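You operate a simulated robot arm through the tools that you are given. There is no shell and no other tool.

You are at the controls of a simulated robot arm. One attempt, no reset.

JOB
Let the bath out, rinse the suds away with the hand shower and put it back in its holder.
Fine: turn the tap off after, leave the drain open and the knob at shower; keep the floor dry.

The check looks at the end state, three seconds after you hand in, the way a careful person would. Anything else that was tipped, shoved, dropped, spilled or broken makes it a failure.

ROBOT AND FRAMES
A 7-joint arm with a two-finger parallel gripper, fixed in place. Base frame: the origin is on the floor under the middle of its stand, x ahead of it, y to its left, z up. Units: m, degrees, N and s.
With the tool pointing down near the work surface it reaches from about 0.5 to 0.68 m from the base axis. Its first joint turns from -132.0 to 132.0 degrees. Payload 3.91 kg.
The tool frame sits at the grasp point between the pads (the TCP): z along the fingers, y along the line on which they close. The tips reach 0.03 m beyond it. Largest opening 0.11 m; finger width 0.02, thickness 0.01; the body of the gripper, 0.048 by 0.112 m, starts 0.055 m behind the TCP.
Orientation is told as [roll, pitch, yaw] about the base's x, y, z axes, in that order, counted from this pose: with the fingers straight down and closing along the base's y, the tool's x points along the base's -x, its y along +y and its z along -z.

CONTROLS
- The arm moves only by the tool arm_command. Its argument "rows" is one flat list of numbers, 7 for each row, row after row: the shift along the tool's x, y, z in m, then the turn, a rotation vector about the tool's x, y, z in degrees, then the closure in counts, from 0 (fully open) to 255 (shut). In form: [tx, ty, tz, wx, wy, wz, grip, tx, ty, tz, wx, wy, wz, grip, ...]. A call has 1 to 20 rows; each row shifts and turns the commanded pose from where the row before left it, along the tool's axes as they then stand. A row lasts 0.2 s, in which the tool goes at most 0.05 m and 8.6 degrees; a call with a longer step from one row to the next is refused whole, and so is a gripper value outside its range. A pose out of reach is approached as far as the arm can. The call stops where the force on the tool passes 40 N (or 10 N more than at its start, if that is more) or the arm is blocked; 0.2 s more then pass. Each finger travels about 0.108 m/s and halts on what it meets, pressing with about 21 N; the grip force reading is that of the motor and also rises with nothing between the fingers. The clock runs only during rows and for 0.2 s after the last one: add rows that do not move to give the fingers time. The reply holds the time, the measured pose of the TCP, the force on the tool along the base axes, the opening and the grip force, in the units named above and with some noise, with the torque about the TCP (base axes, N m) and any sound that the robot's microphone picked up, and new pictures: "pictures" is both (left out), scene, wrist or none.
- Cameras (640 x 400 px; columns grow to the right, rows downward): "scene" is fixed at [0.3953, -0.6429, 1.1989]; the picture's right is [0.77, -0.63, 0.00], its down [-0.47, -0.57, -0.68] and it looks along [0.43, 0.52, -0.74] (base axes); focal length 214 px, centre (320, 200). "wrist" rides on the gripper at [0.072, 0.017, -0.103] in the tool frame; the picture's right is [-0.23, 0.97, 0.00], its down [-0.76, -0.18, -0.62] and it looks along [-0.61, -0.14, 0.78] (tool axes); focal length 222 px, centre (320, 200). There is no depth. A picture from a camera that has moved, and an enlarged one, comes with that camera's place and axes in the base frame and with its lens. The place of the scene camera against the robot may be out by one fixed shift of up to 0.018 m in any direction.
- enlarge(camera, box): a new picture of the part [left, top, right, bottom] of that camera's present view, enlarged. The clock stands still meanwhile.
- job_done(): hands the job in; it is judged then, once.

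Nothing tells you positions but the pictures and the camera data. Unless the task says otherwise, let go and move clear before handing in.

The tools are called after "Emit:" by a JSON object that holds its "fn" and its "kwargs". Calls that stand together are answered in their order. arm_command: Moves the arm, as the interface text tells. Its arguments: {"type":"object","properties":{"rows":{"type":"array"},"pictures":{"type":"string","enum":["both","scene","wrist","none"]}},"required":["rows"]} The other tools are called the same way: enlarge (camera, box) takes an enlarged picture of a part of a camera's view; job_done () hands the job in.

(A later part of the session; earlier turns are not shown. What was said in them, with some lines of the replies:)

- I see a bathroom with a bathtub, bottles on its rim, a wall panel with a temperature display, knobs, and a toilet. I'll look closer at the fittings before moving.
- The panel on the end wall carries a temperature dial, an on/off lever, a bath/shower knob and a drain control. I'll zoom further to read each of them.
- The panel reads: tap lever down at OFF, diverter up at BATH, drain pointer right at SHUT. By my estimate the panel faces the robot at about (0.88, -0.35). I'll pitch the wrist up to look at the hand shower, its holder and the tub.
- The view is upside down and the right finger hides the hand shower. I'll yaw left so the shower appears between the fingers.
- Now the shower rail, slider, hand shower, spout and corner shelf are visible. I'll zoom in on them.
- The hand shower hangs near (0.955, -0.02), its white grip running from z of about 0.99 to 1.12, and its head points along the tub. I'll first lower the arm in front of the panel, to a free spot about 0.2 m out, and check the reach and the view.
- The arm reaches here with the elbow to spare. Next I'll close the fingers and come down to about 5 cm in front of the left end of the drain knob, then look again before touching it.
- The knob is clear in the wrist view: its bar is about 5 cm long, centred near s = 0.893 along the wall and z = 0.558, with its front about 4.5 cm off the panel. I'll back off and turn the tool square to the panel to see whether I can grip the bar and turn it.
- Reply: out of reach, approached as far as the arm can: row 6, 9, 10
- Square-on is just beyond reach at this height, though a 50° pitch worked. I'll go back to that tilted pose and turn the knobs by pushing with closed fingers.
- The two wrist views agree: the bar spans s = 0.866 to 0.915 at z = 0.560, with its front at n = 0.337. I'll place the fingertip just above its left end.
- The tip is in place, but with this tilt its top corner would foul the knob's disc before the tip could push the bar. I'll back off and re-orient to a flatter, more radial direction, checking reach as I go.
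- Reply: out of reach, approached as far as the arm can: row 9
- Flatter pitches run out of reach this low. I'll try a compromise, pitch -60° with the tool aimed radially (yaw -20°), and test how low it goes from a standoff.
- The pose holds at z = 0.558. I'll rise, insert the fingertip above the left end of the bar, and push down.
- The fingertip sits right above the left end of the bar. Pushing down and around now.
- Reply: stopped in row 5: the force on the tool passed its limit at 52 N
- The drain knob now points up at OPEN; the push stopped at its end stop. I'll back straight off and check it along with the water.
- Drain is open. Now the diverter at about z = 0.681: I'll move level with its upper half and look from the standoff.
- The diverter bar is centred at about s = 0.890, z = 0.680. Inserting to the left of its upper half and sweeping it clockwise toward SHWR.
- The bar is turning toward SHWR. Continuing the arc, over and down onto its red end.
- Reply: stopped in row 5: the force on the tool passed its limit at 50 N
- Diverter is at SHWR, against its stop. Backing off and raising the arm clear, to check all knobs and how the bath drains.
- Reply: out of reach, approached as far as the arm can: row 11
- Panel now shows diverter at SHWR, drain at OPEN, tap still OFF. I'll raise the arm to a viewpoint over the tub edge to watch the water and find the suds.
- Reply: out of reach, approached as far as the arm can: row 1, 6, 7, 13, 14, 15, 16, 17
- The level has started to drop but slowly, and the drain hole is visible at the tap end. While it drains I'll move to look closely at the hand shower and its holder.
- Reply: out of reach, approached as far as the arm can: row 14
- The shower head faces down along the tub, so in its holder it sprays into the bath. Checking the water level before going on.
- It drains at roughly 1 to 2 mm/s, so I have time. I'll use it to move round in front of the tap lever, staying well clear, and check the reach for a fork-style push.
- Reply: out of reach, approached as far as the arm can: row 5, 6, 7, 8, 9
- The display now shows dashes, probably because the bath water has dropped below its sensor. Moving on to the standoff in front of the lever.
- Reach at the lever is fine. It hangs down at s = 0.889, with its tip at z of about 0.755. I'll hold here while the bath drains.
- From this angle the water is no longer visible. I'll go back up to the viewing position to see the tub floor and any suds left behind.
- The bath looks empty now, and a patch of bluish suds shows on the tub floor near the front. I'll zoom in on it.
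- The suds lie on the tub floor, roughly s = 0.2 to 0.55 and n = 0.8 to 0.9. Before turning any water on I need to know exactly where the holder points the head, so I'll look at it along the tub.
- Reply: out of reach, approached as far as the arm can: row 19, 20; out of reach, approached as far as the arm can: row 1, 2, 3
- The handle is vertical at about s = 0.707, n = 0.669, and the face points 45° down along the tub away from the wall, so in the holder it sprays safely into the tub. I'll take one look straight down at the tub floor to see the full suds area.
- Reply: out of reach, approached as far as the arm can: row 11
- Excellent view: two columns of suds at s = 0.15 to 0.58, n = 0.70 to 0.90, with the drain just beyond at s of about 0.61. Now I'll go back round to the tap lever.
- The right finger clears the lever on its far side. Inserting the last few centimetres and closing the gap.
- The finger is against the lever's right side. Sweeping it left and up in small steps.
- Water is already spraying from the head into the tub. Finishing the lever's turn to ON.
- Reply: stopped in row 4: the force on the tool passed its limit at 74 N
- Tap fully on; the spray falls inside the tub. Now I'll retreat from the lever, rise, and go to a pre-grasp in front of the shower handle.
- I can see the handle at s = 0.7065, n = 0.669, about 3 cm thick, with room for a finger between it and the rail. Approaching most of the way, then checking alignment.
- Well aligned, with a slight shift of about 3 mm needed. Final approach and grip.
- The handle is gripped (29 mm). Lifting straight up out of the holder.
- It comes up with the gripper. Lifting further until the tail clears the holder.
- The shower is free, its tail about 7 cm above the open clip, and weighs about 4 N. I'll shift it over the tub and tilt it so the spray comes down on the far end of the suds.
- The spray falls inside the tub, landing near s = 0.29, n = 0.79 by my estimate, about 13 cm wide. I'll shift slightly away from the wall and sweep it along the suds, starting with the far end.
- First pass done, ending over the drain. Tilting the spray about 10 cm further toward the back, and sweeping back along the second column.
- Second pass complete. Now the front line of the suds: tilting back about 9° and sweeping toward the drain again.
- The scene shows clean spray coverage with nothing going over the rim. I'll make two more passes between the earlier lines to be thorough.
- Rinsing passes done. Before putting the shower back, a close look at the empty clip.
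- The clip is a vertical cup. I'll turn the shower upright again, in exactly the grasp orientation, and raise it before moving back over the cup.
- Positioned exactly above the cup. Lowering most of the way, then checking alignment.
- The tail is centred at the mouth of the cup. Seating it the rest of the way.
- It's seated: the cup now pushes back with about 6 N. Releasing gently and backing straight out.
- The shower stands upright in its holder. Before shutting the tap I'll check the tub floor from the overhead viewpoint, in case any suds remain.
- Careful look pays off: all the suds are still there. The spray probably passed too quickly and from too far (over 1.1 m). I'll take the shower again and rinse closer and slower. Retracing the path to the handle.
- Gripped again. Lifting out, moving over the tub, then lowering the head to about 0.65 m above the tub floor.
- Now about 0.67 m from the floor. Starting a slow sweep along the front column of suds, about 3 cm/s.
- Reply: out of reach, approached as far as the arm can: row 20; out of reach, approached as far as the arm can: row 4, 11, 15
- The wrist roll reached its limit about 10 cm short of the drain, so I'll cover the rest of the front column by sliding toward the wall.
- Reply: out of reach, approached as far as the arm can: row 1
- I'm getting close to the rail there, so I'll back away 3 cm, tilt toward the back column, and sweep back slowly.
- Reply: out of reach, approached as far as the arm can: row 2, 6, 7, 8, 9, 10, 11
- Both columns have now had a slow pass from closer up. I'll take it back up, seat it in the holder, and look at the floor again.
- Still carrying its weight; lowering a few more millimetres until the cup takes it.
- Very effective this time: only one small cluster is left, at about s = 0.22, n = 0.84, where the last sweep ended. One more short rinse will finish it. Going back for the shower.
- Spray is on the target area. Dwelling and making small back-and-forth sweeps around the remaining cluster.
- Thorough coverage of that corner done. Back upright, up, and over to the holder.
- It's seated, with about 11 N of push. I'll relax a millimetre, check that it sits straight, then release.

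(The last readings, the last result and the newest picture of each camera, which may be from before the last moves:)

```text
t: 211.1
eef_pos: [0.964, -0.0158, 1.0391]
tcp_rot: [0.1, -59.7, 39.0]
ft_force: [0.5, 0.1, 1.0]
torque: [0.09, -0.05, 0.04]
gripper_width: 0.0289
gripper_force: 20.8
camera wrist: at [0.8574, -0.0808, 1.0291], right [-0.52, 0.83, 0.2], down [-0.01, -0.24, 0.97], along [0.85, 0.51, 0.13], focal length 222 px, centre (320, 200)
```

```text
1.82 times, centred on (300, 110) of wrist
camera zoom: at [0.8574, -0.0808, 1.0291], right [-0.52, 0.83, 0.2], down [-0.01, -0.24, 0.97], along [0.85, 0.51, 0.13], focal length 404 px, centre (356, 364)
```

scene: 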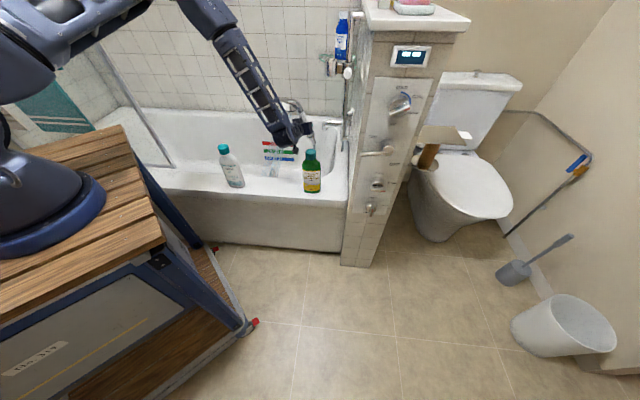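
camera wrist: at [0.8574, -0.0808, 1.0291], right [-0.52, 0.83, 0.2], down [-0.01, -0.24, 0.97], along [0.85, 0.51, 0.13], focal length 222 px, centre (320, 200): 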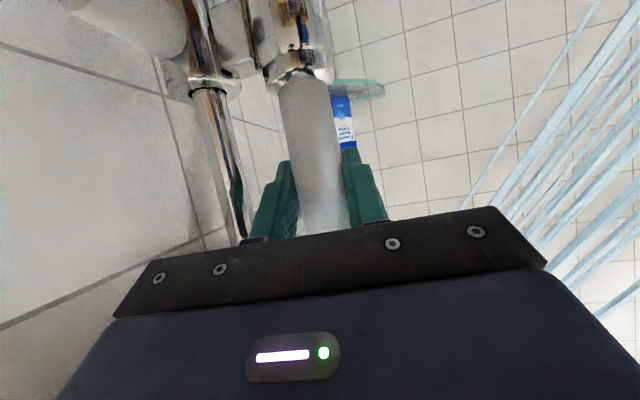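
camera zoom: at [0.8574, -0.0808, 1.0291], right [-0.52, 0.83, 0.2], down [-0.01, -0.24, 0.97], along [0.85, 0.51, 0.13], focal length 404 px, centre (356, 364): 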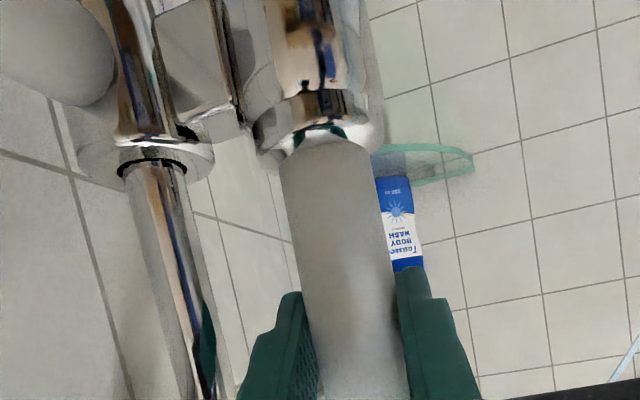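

Balanced and seated. Releasing, backing out, and looking at the floor once more.

Emit:
{"fn": "arm_command", "kwargs": {"rows": [0, 0, 0, 0, 0, 0, 200, 0, 0, 0, 0, 0, 0, 148, 0, 0, 0, 0, 0, 0, 148, 0.009, -0.0012, -0.0154, 0, 0, 0, 148, 0.018, -0.0024, -0.0308, 0, 0, 0, 148, 0.018, -0.0024, -0.0308, 0, 0, 0, 148, 0.018, -0.0024, -0.0308, 0, 0, 0, 148, 0.0123, -0.0046, -0.0359, 0, 0, 0, 100, 0.0123, -0.0046, -0.0359, 0, 0, 0, 50, 0.0123, -0.0046, -0.0359, 0, 0, 0, 0, 0.0123, -0.0046, -0.0359, 0, 0, 0, 0], "pictures": "wrist"}}

Emit:
{"fn": "arm_command", "kwargs": {"rows": [0, 0, 0, 0, 7.8, 0, 0, 0, 0, 0, 0, 7.8, 0, 0, 0, 0, 0, 0, 7.8, 0, 0, 0, 0, 0, 0, 7.8, 0, 0, 0, 0, 0, 0, 7.8, 0, 0, 0, 0, 0, 0, 7.8, 0, 0, 0, 0, 0, 0, 7.8, 0, 0, -0.0049, 0.0393, -0.0063, 0, 0, 0, 0, -0.0049, 0.0393, -0.0063, 0, 0, 0, 0, -0.0049, 0.0393, -0.0063, 0, 0, 0, 0, -0.0049, 0.0393, -0.0063, 0, 0, 0, 0, -0.0049, 0.0393, -0.0063, 0, 0, 0, 0], "pictures": "wrist"}}

Emit:
{"fn": "enlarge", "kwargs": {"camera": "wrist", "box": [310, 60, 450, 160]}}

Emit:
{"fn": "enlarge", "kwargs": {"camera": "wrist", "box": [240, 0, 640, 220]}}

```text
t: 213.5
eef_pos: [0.7693, -0.2087, 1.0699]
tcp_rot: [0.2, -59.8, 39.0]
ft_force: [0.4, 0.1, -0.7]
torque: [-0.02, -0.01, 0.0]
gripper_width: 0.11
gripper_force: 0.2
camera wrist: at [0.6616, -0.2736, 1.059], right [-0.53, 0.83, 0.2], down [-0.01, -0.24, 0.97], along [0.85, 0.51, 0.13], focal length 222 px, centre (320, 200)
```

wrist: 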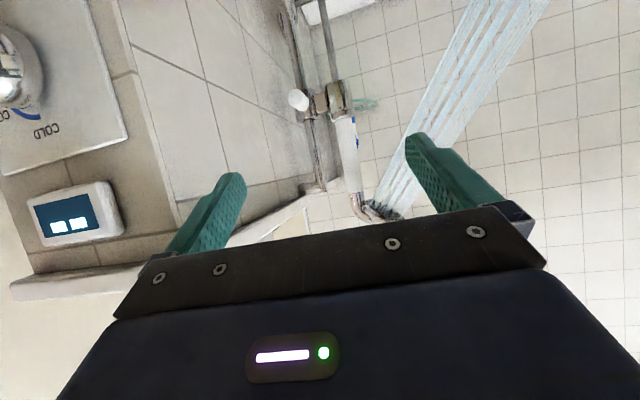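

```text
t: 216.1
eef_pos: [0.6612, -0.0409, 1.1026]
tcp_rot: [0.1, -5.1, 38.9]
ft_force: [0.4, -0.7, -0.2]
torque: [0.03, 0.02, 0.0]
gripper_width: 0.1101
gripper_force: 0.0
camera wrist: at [0.5889, -0.0794, 1.1995], right [-0.44, 0.9, 0.02], down [0.66, 0.3, 0.69], along [0.61, 0.32, -0.72], focal length 222 px, centre (320, 200)
```

wrist: 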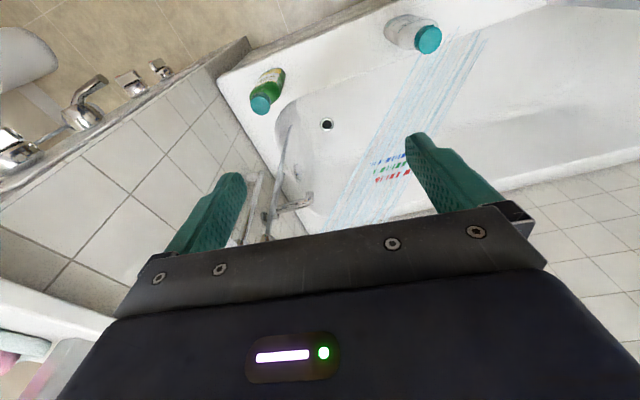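

```text
4.00 times, centred on (380, 110) of wrist
camera zoom: at [0.5889, -0.0794, 1.1995], right [-0.44, 0.9, 0.02], down [0.66, 0.3, 0.69], along [0.61, 0.32, -0.72], focal length 888 px, centre (80, 560)
```

zoom: 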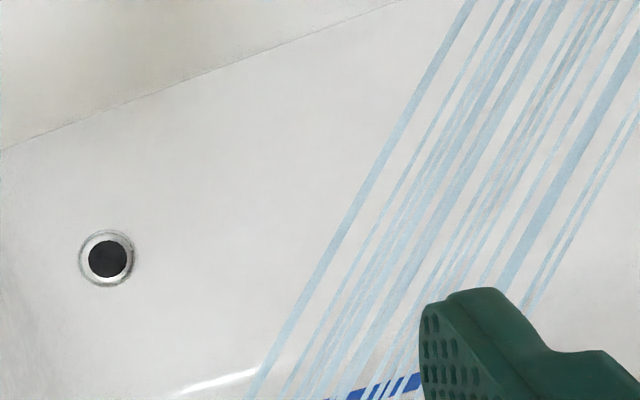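

```text
1.60 times, centred on (440, 110) of wrist
camera zoom: at [0.5889, -0.0794, 1.1995], right [-0.44, 0.9, 0.02], down [0.66, 0.3, 0.69], along [0.61, 0.32, -0.72], focal length 355 px, centre (128, 344)
```

zoom: 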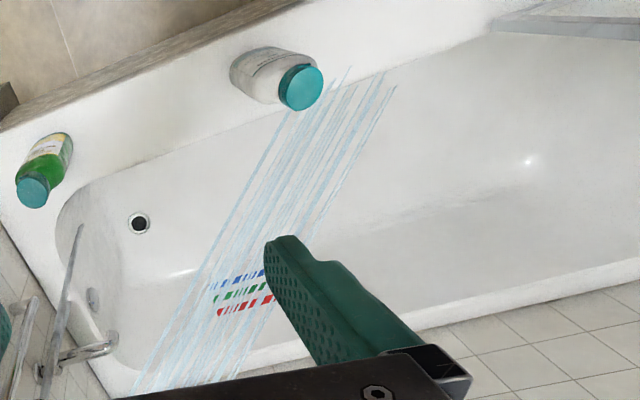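

The suds are all gone. But the spray in the holder now ends close to the front rim, so I'll check that and get to the tap quickly.

Emit:
{"fn": "enlarge", "kwargs": {"camera": "wrist", "box": [380, 10, 520, 110]}}

Emit:
{"fn": "enlarge", "kwargs": {"camera": "scene", "box": [150, 60, 350, 260]}}

```text
4.00 times, centred on (450, 60) of wrist
camera zoom: at [0.5889, -0.0794, 1.1995], right [-0.44, 0.9, 0.02], down [0.66, 0.3, 0.69], along [0.61, 0.32, -0.72], focal length 888 px, centre (-200, 760)
```

zoom: 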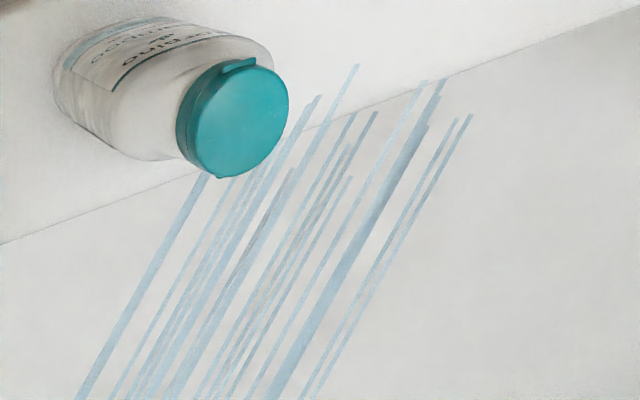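

```text
2.00 times, centred on (250, 160) of scene
camera zoom: at [0.3953, -0.6429, 1.1989], right [0.77, -0.63, 0.0], down [-0.47, -0.57, -0.68], along [0.43, 0.52, -0.74], focal length 429 px, centre (460, 280)
```

zoom: 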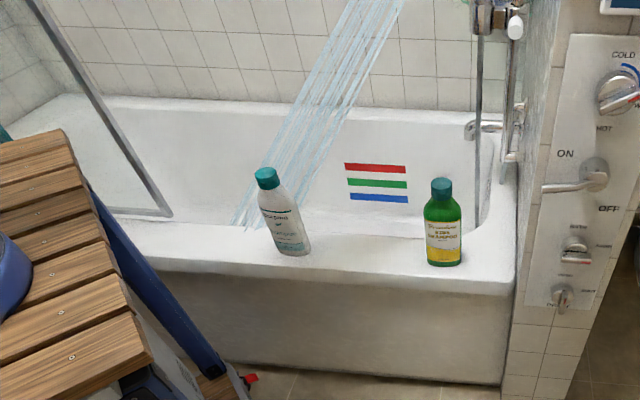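

A few drops land on the inner edge of the rim but nothing reaches the floor. Going straight to the lever to turn the tap off.

Emit:
{"fn": "arm_command", "kwargs": {"rows": [0.0288, -0.0285, 0.0062, 0, 0, 0, 255, 0.0288, -0.0285, 0.0062, 0, 0, 0, 255, 0.0288, -0.0285, 0.0062, 0, 0, 0, 255, 0.0288, -0.0285, 0.0062, 0, 0, 0, 255, 0.0288, -0.0285, 0.0062, 0, 0, 0, 255, 0.0288, -0.0285, 0.0062, 0, 0, 0, 255, 0, 0, 0, 0, -7.85, 0, 255, 0, 0, 0, 0, -7.85, 0, 255, 0, 0, 0, 0, -7.85, 0, 255, 0, 0, 0, 0, -7.85, 0, 255, 0, 0, 0, 0, -7.85, 0, 255, 0, 0, 0, 0, -7.85, 0, 255, 0, 0, 0, 0, -7.85, 0, 255, 0.0199, -0.0288, 0.0208, 0, 0, 0, 255, 0.0199, -0.0288, 0.0208, 0, 0, 0, 255, 0.0199, -0.0288, 0.0208, 0, 0, 0, 255, 0.0199, -0.0288, 0.0208, 0, 0, 0, 255, 0.0199, -0.0288, 0.0208, 0, 0, 0, 255, 0.0199, -0.0288, 0.0208, 0, 0, 0, 255], "pictures": "both"}}

Emit:
{"fn": "enlarge", "kwargs": {"camera": "wrist", "box": [180, 40, 420, 240]}}

```text
t: 220.1
eef_pos: [0.7867, -0.3832, 0.8868]
tcp_rot: [0.0, -60.1, 39.1]
ft_force: [0.6, 0.7, 0.4]
torque: [-0.04, 0.02, -0.04]
gripper_width: 0.0001
gripper_force: 21.2
camera wrist: at [0.6789, -0.4491, 0.8749], right [-0.53, 0.83, 0.2], down [-0.01, -0.24, 0.97], along [0.85, 0.51, 0.14], focal length 222 px, centre (320, 200)
```

scene: 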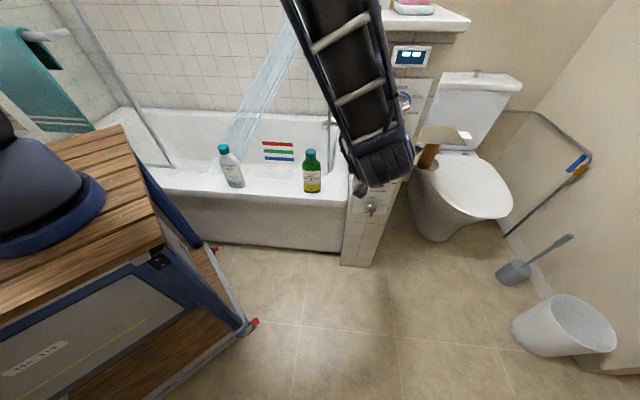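
wrist: 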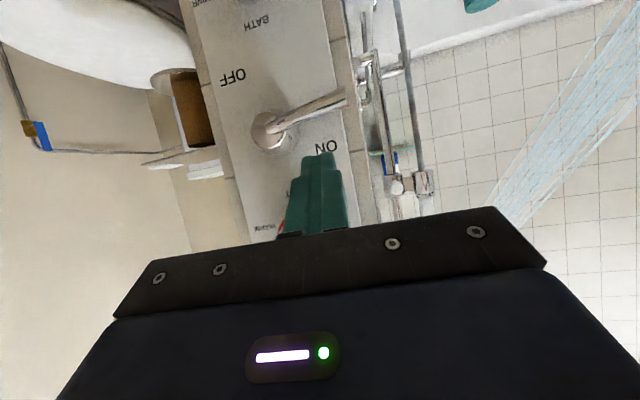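

```text
2.00 times, centred on (300, 140) of wrist
camera zoom: at [0.6789, -0.4491, 0.8749], right [-0.53, 0.83, 0.2], down [-0.01, -0.24, 0.97], along [0.85, 0.51, 0.14], focal length 444 px, centre (360, 320)
```

zoom: 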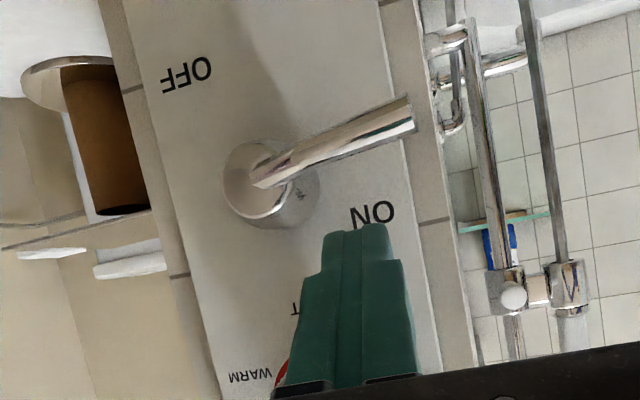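

The lever points left, tip at about s = 0.814. Inserting the closed fingertip just above it and pushing it down around to OFF.

Emit:
{"fn": "arm_command", "kwargs": {"rows": [-0.0139, 0.0034, 0.0241, 0, 0, 0, 255, -0.0139, 0.0034, 0.0241, 0, 0, 0, 255, 0.0094, -0.0012, 0.0056, 0, 0, 0, 255, 0.0094, -0.0012, 0.0056, 0, 0, 0, 255, 0.0126, 0.0006, 0.0072, 0, 0, 0, 255, 0.0126, 0.0006, 0.0072, 0, 0, 0, 255, 0.0105, -0.006, 0.0069, 0, 0, 0, 255, 0.0096, -0.0064, 0.0064, 0, 0, 0, 255, 0.0063, -0.0109, 0.0052, 0, 0, 0, 255, 0.0052, -0.0119, 0.0047, 0, 0, 0, 255], "pictures": "both"}}

Emit:
{"fn": "enlarge", "kwargs": {"camera": "wrist", "box": [180, 40, 420, 240]}}

```text
t: 222.3
eef_pos: [0.8517, -0.369, 0.7938]
tcp_rot: [0.2, -60.1, 39.1]
ft_force: [0.4, 0.7, -0.3]
torque: [0.0, -0.01, 0.0]
gripper_width: 0.0
gripper_force: 20.7
camera wrist: at [0.7438, -0.4353, 0.7839], right [-0.53, 0.83, 0.2], down [-0.01, -0.24, 0.97], along [0.85, 0.51, 0.14], focal length 222 px, centre (320, 200)
```

scene: 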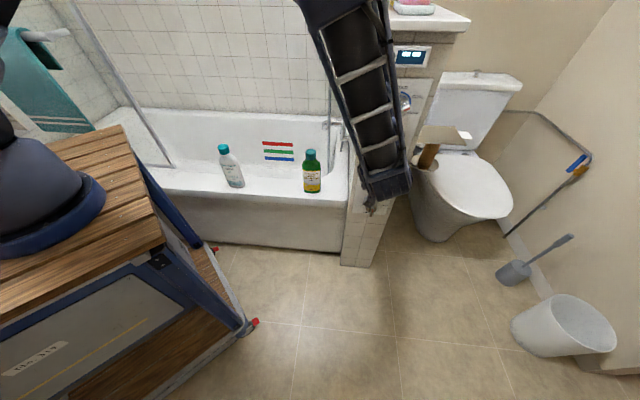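
wrist: 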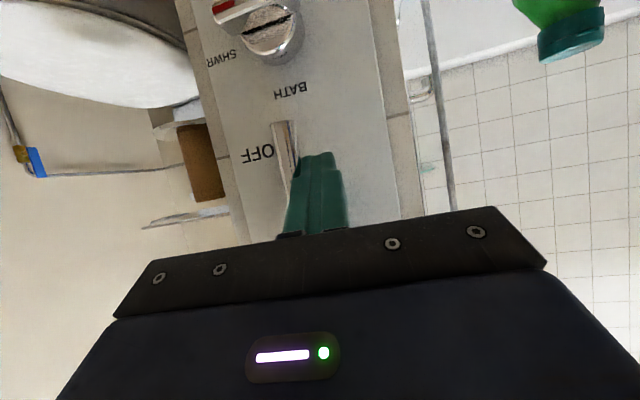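

```text
2.00 times, centred on (300, 140) of wrist
camera zoom: at [0.7438, -0.4353, 0.7839], right [-0.53, 0.83, 0.2], down [-0.01, -0.24, 0.97], along [0.85, 0.51, 0.14], focal length 444 px, centre (360, 320)
```

zoom: 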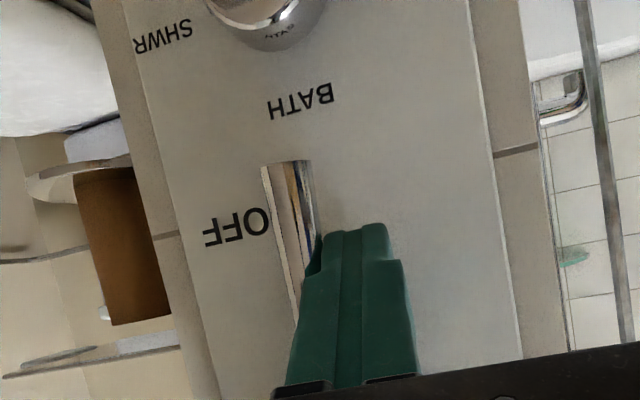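

The spray has stopped. A final nudge to make sure the lever is fully at its OFF stop.

Emit:
{"fn": "arm_command", "kwargs": {"rows": [0.0006, -0.005, 0.001, 0, 0, 0, 255, -0.0002, -0.004, 0.0004, 0, 0, 0, 255, -0.0002, -0.003, 0.0003, 0, 0, 0, 255], "pictures": "wrist"}}

Emit:
{"fn": "enlarge", "kwargs": {"camera": "wrist", "box": [180, 40, 420, 240]}}

```text
t: 222.8
eef_pos: [0.8546, -0.3719, 0.7943]
tcp_rot: [0.5, -60.1, 39.0]
ft_force: [-12.5, 6.0, 7.4]
torque: [0.02, -0.17, 0.11]
gripper_width: 0.0001
gripper_force: 20.5
stopped in row 2: the force on the tool passed its limit at 48 N (the readings are from after the stop); the commanded pose is now the measured one
camera wrist: at [0.7472, -0.4381, 0.7823], right [-0.53, 0.82, 0.2], down [-0.01, -0.24, 0.97], along [0.85, 0.51, 0.14], focal length 222 px, centre (320, 200)
```

wrist: 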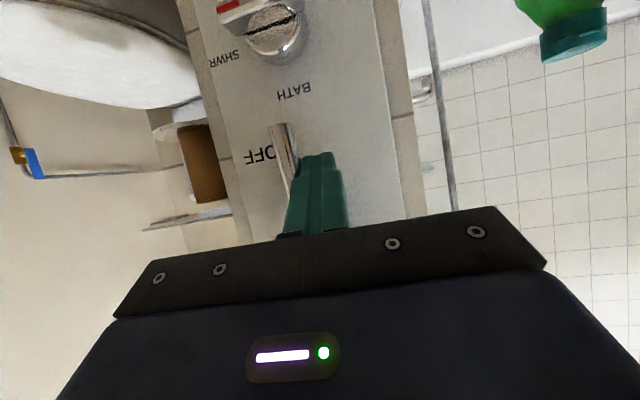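

```text
2.00 times, centred on (300, 140) of wrist
camera zoom: at [0.7472, -0.4381, 0.7823], right [-0.53, 0.82, 0.2], down [-0.01, -0.24, 0.97], along [0.85, 0.51, 0.14], focal length 444 px, centre (360, 320)
```

zoom: 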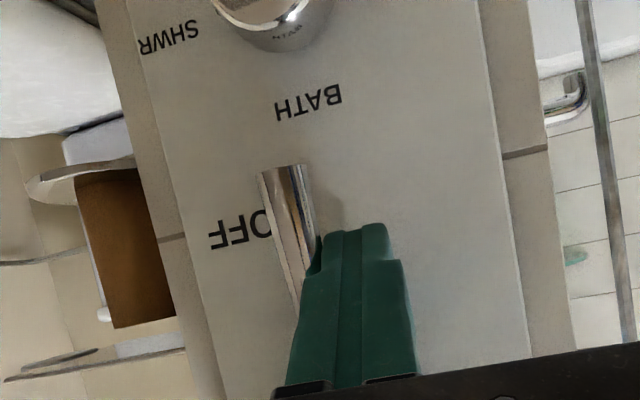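

OFF is at its stop. Backing away and rising to check everything.

Emit:
{"fn": "arm_command", "kwargs": {"rows": [0.0007, 0.0119, -0.0013, 0, 0, 0, 255, 0.0199, -0.0048, -0.0344, 0, 0, 0, 255, 0.0199, -0.0048, -0.0344, 0, 0, 0, 255, 0.0199, -0.0048, -0.0344, 0, 0, 0, 255, -0.0327, 0.0295, -0.0165, 0, 0, 0, 200, -0.0327, 0.0295, -0.0165, 0, 0, 0, 150, -0.0327, 0.0295, -0.0165, 0, 0, 0, 100, -0.0327, 0.0295, -0.0165, 0, 0, 0, 50, -0.0327, 0.0295, -0.0165, 0, 0, 0, 0, -0.0327, 0.0295, -0.0165, 0, 0, 0, 0, -0.0327, 0.0295, -0.0165, 0, 0, 0, 0], "pictures": "both"}}

Emit:
{"fn": "enlarge", "kwargs": {"camera": "scene", "box": [335, 70, 455, 220]}}

Emit:
{"fn": "enlarge", "kwargs": {"camera": "scene", "box": [290, 0, 390, 100]}}

Emit:
{"fn": "enlarge", "kwargs": {"camera": "scene", "box": [150, 130, 450, 400]}}

```text
t: 225.2
eef_pos: [0.6429, -0.2824, 1.049]
tcp_rot: [0.7, -60.1, 38.7]
ft_force: [0.6, -1.6, -0.1]
torque: [0.04, 0.01, 0.02]
gripper_width: 0.11
gripper_force: 0.0
camera wrist: at [0.5356, -0.3491, 1.0379], right [-0.53, 0.82, 0.2], down [-0.01, -0.24, 0.97], along [0.85, 0.51, 0.14], focal length 222 px, centre (320, 200)
```

scene: 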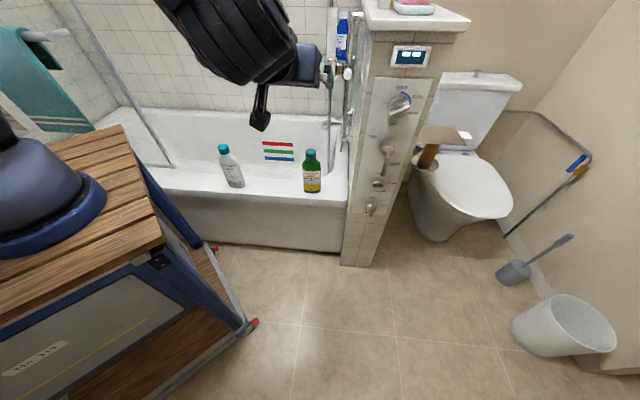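
wrist: 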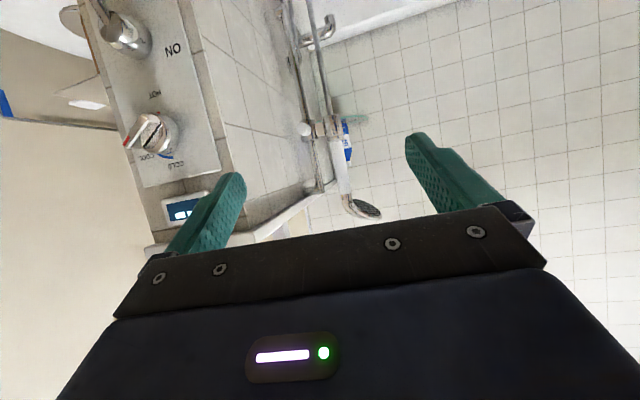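

```text
2.67 times, centred on (395, 145) of scene
camera zoom: at [0.3953, -0.6429, 1.1989], right [0.77, -0.63, 0.0], down [-0.47, -0.57, -0.68], along [0.43, 0.52, -0.74], focal length 572 px, centre (120, 347)
```

zoom: 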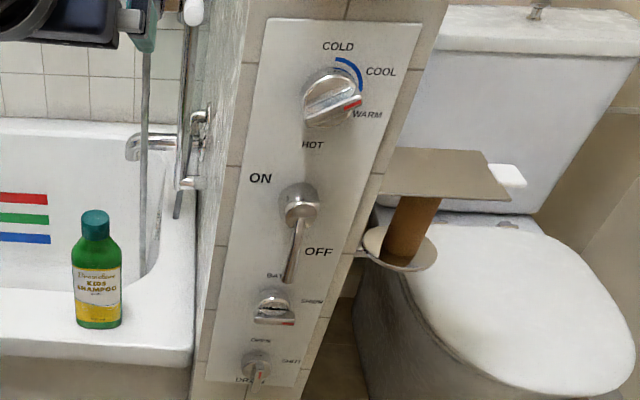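

```text
4.00 times, centred on (340, 50) of scene
camera zoom: at [0.3953, -0.6429, 1.1989], right [0.77, -0.63, 0.0], down [-0.47, -0.57, -0.68], along [0.43, 0.52, -0.74], focal length 858 px, centre (240, 800)
```

zoom: 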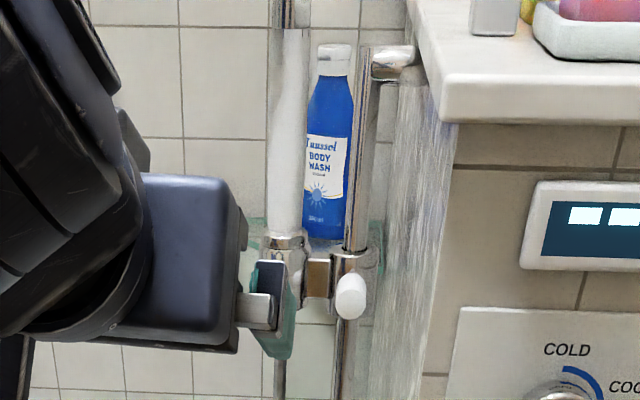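

```text
1.48 times, centred on (300, 265) of scene
camera zoom: at [0.3953, -0.6429, 1.1989], right [0.77, -0.63, 0.0], down [-0.47, -0.57, -0.68], along [0.43, 0.52, -0.74], focal length 318 px, centre (350, 104)
```

zoom: 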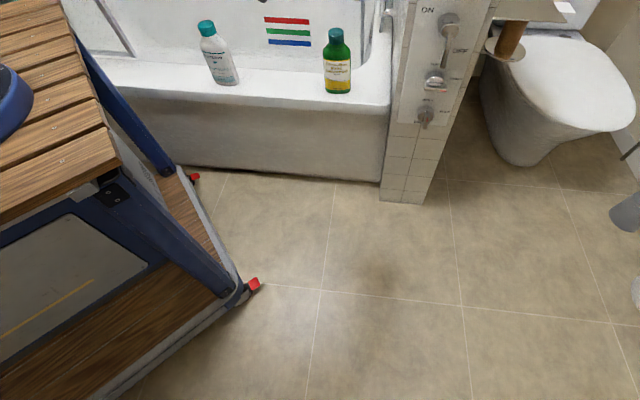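

Panel reads OFF, SHWR and OPEN; the floor looks dry and the bottles haven't moved. I'll look at the holder seating, then the tub floor once more.

Emit:
{"fn": "enlarge", "kwargs": {"camera": "wrist", "box": [280, 90, 400, 230]}}

Emit:
{"fn": "arm_command", "kwargs": {"rows": [0, 0, 0, 0, 7.85, 0, 0, 0, 0, 0, 0, 7.85, 0, 0, 0, 0, 0, 0, 7.85, 0, 0, 0, 0, 0, 0, 7.85, 0, 0, 0, 0, 0, 0, 7.85, 0, 0, 0, 0, 0, 0, 7.85, 0, 0, 0, 0, 0, 0, 7.85, 0, 0, -0.0288, 0.0285, -0.0062, 0, 0, 0, 0, -0.0288, 0.0285, -0.0062, 0, 0, 0, 0, -0.0288, 0.0285, -0.0062, 0, 0, 0, 0, -0.0288, 0.0285, -0.0062, 0, 0, 0, 0, -0.0288, 0.0285, -0.0062, 0, 0, 0, 0, -0.0288, 0.0285, -0.0062, 0, 0, 0, 0], "pictures": "both"}}

Emit:
{"fn": "enlarge", "kwargs": {"camera": "wrist", "box": [240, 0, 640, 220]}}

Emit:
{"fn": "enlarge", "kwargs": {"camera": "scene", "box": [300, 0, 380, 100]}}

```text
2.86 times, centred on (340, 160) of wrist
camera zoom: at [0.5356, -0.3491, 1.0379], right [-0.53, 0.82, 0.2], down [-0.01, -0.24, 0.97], along [0.85, 0.51, 0.14], focal length 635 px, centre (263, 314)
```

zoom: 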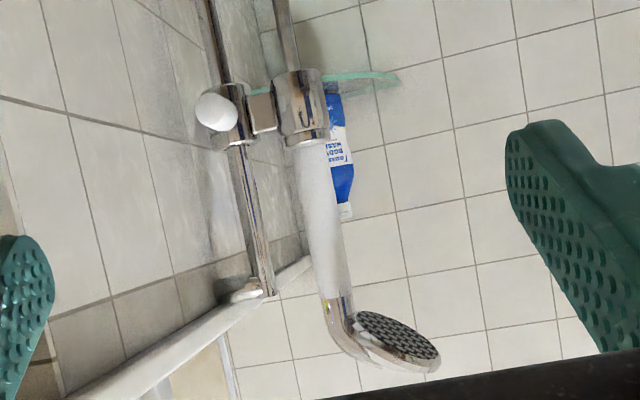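

```text
t: 228.0
eef_pos: [0.6662, -0.0456, 1.1026]
tcp_rot: [0.3, -5.2, 39.3]
ft_force: [0.4, -0.3, -0.8]
torque: [-0.01, -0.01, 0.0]
gripper_width: 0.11
gripper_force: 0.1
camera wrist: at [0.5931, -0.0828, 1.1988], right [-0.44, 0.9, 0.02], down [0.66, 0.31, 0.69], along [0.61, 0.32, -0.73], focal length 222 px, centre (320, 200)
```

scene: 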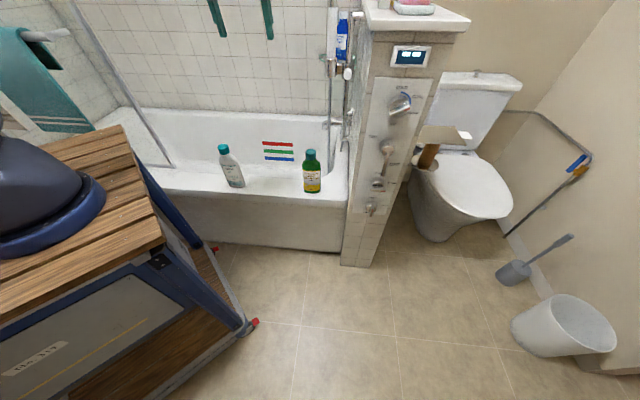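
wrist: 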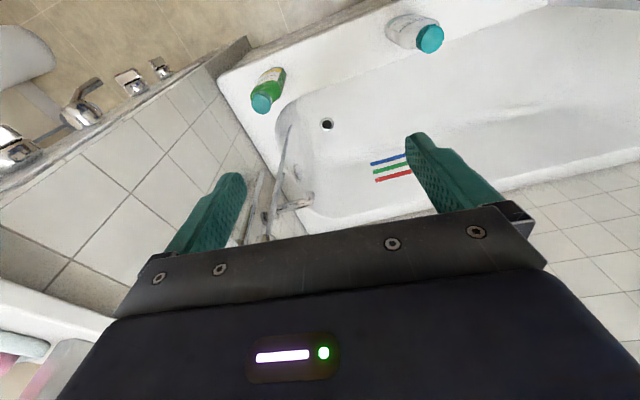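

```text
1.60 times, centred on (440, 110) of wrist
camera zoom: at [0.5931, -0.0828, 1.1988], right [-0.44, 0.9, 0.02], down [0.66, 0.31, 0.69], along [0.61, 0.32, -0.73], focal length 355 px, centre (128, 344)
```

zoom: 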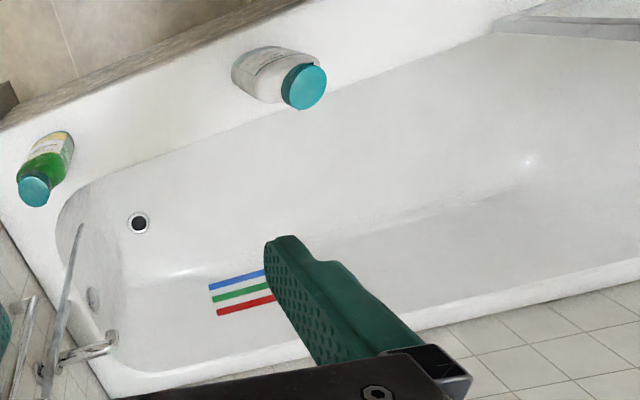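

```text
4.00 times, centred on (340, 50) of scene
camera zoom: at [0.3953, -0.6429, 1.1989], right [0.77, -0.63, 0.0], down [-0.47, -0.57, -0.68], along [0.43, 0.52, -0.74], focal length 858 px, centre (240, 800)
```

zoom: 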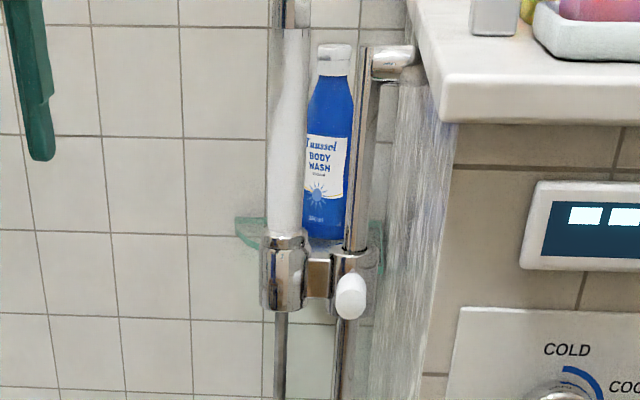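

The tub looks empty and clean and the shower sits in its holder. One last overhead look along the tub for hidden specks near the front wall.

Emit:
{"fn": "arm_command", "kwargs": {"rows": [0, 0, 0, 0.72, 0, 8.27, 0, 0, 0, 0, 0.72, 0, 8.27, 0, 0, 0, 0, 0.72, 0, 8.27, 0, 0, 0, 0, 0.72, 0, 8.27, 0, 0, 0, 0, 0.72, 0, 8.27, 0, 0, 0, 0, 0.72, 0, 8.27, 0, 0, 0, 0, 0.72, 0, 8.27, 0, 0, 0, 0, 0.72, 0, 8.27, 0, 0, 0, 0, 0.72, 0, 8.27, 0, 0, 0, 0, 0.72, 0, 8.27, 0, 0.04216, 0.01612, -0.0054, 0, 0, 0, 0, 0.04216, 0.01612, -0.0054, 0, 0, 0, 0, 0.04216, 0.01612, -0.0054, 0, 0, 0, 0, 0.04216, 0.01612, -0.0054, 0, 0, 0, 0, 0.04216, 0.01612, -0.0054, 0, 0, 0, 0, 0.04216, 0.01612, -0.0054, 0, 0, 0, 0, 0.04216, 0.01612, -0.0054, 0, 0, 0, 0, 0.04216, 0.01612, -0.0054, 0, 0, 0, 0, 0.04216, 0.01612, -0.0054, 0, 0, 0, 0], "pictures": "both"}}

Emit:
{"fn": "enlarge", "kwargs": {"camera": "wrist", "box": [280, 0, 500, 140]}}

Emit:
{"fn": "enlarge", "kwargs": {"camera": "wrist", "box": [180, 60, 360, 240]}}

```text
t: 232.0
eef_pos: [0.4887, 0.3249, 1.1201]
tcp_rot: [0.2, -4.8, -43.8]
ft_force: [0.3, -0.1, 0.4]
torque: [0.05, 0.0, 0.04]
gripper_width: 0.11
gripper_force: 0.1
camera wrist: at [0.4432, 0.3934, 1.2167], right [0.84, 0.55, 0.02], down [0.39, -0.62, 0.68], along [0.39, -0.56, -0.73], focal length 222 px, centre (320, 200)
```

scene: 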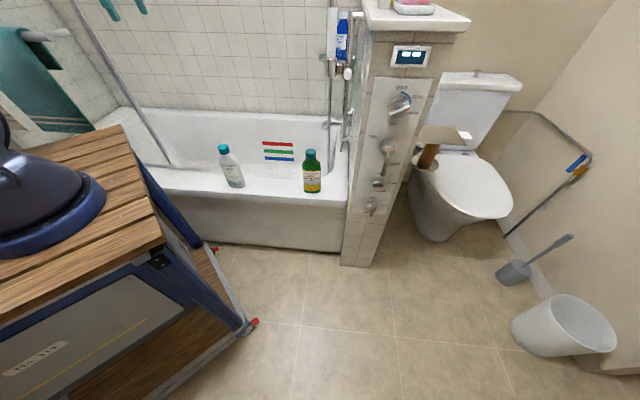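
wrist: 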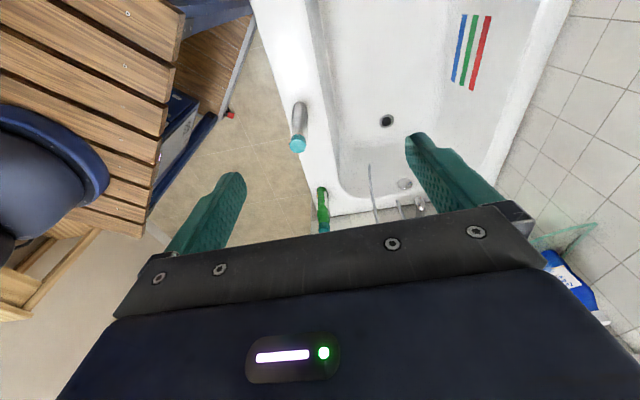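

```text
2.86 times, centred on (390, 70) of wrist
camera zoom: at [0.4432, 0.3934, 1.2167], right [0.84, 0.55, 0.02], down [0.39, -0.62, 0.68], along [0.39, -0.56, -0.73], focal length 635 px, centre (120, 571)
```

zoom: 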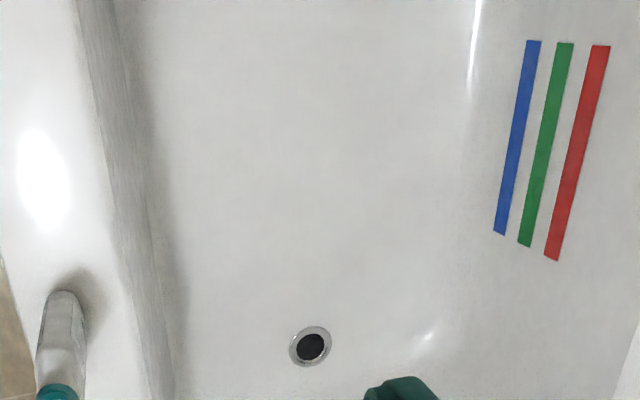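

```text
2.22 times, centred on (270, 150) of wrist
camera zoom: at [0.4432, 0.3934, 1.2167], right [0.84, 0.55, 0.02], down [0.39, -0.62, 0.68], along [0.39, -0.56, -0.73], focal length 494 px, centre (431, 311)
```

zoom: 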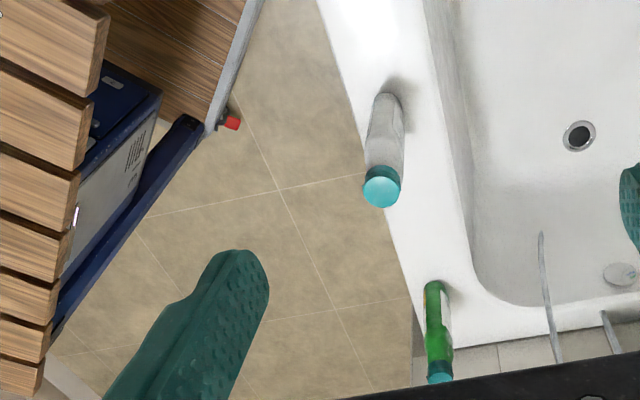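

The bath is empty with no suds left, and the drain is open. The tap is at OFF, the knob is at shower and the hand shower is seated in its holder. The bottles haven't moved, the room floor is dry and the arm is clear, so I'm handing in.

Emit:
{"fn": "job_done", "kwargs": {}}

```text
The job is handed in.
```

I let the bath out, rinsed the suds away and put the hand shower back in its holder. I handed the job in but haven't seen the verdict.

- **Bath:** it is empty, the last overhead look showed no suds on the tub floor, and the drain is open.
- **Controls:** the tap is fully off and the knob is at shower.
- **Room:** the floor looked dry in the last pictures, and the bottles stood where they were.

- **Rinsing:** the first rinse, from over a metre up, removed nothing. I took the shower out twice more and rinsed slowly from closer.
- **Holder:** it slid a few millimetres down its rail when I pressed the shower in. The shower sits upright in it.
- **Rim:** while the shower ran in its holder, a few drops landed on the inner edge of the tub rim.
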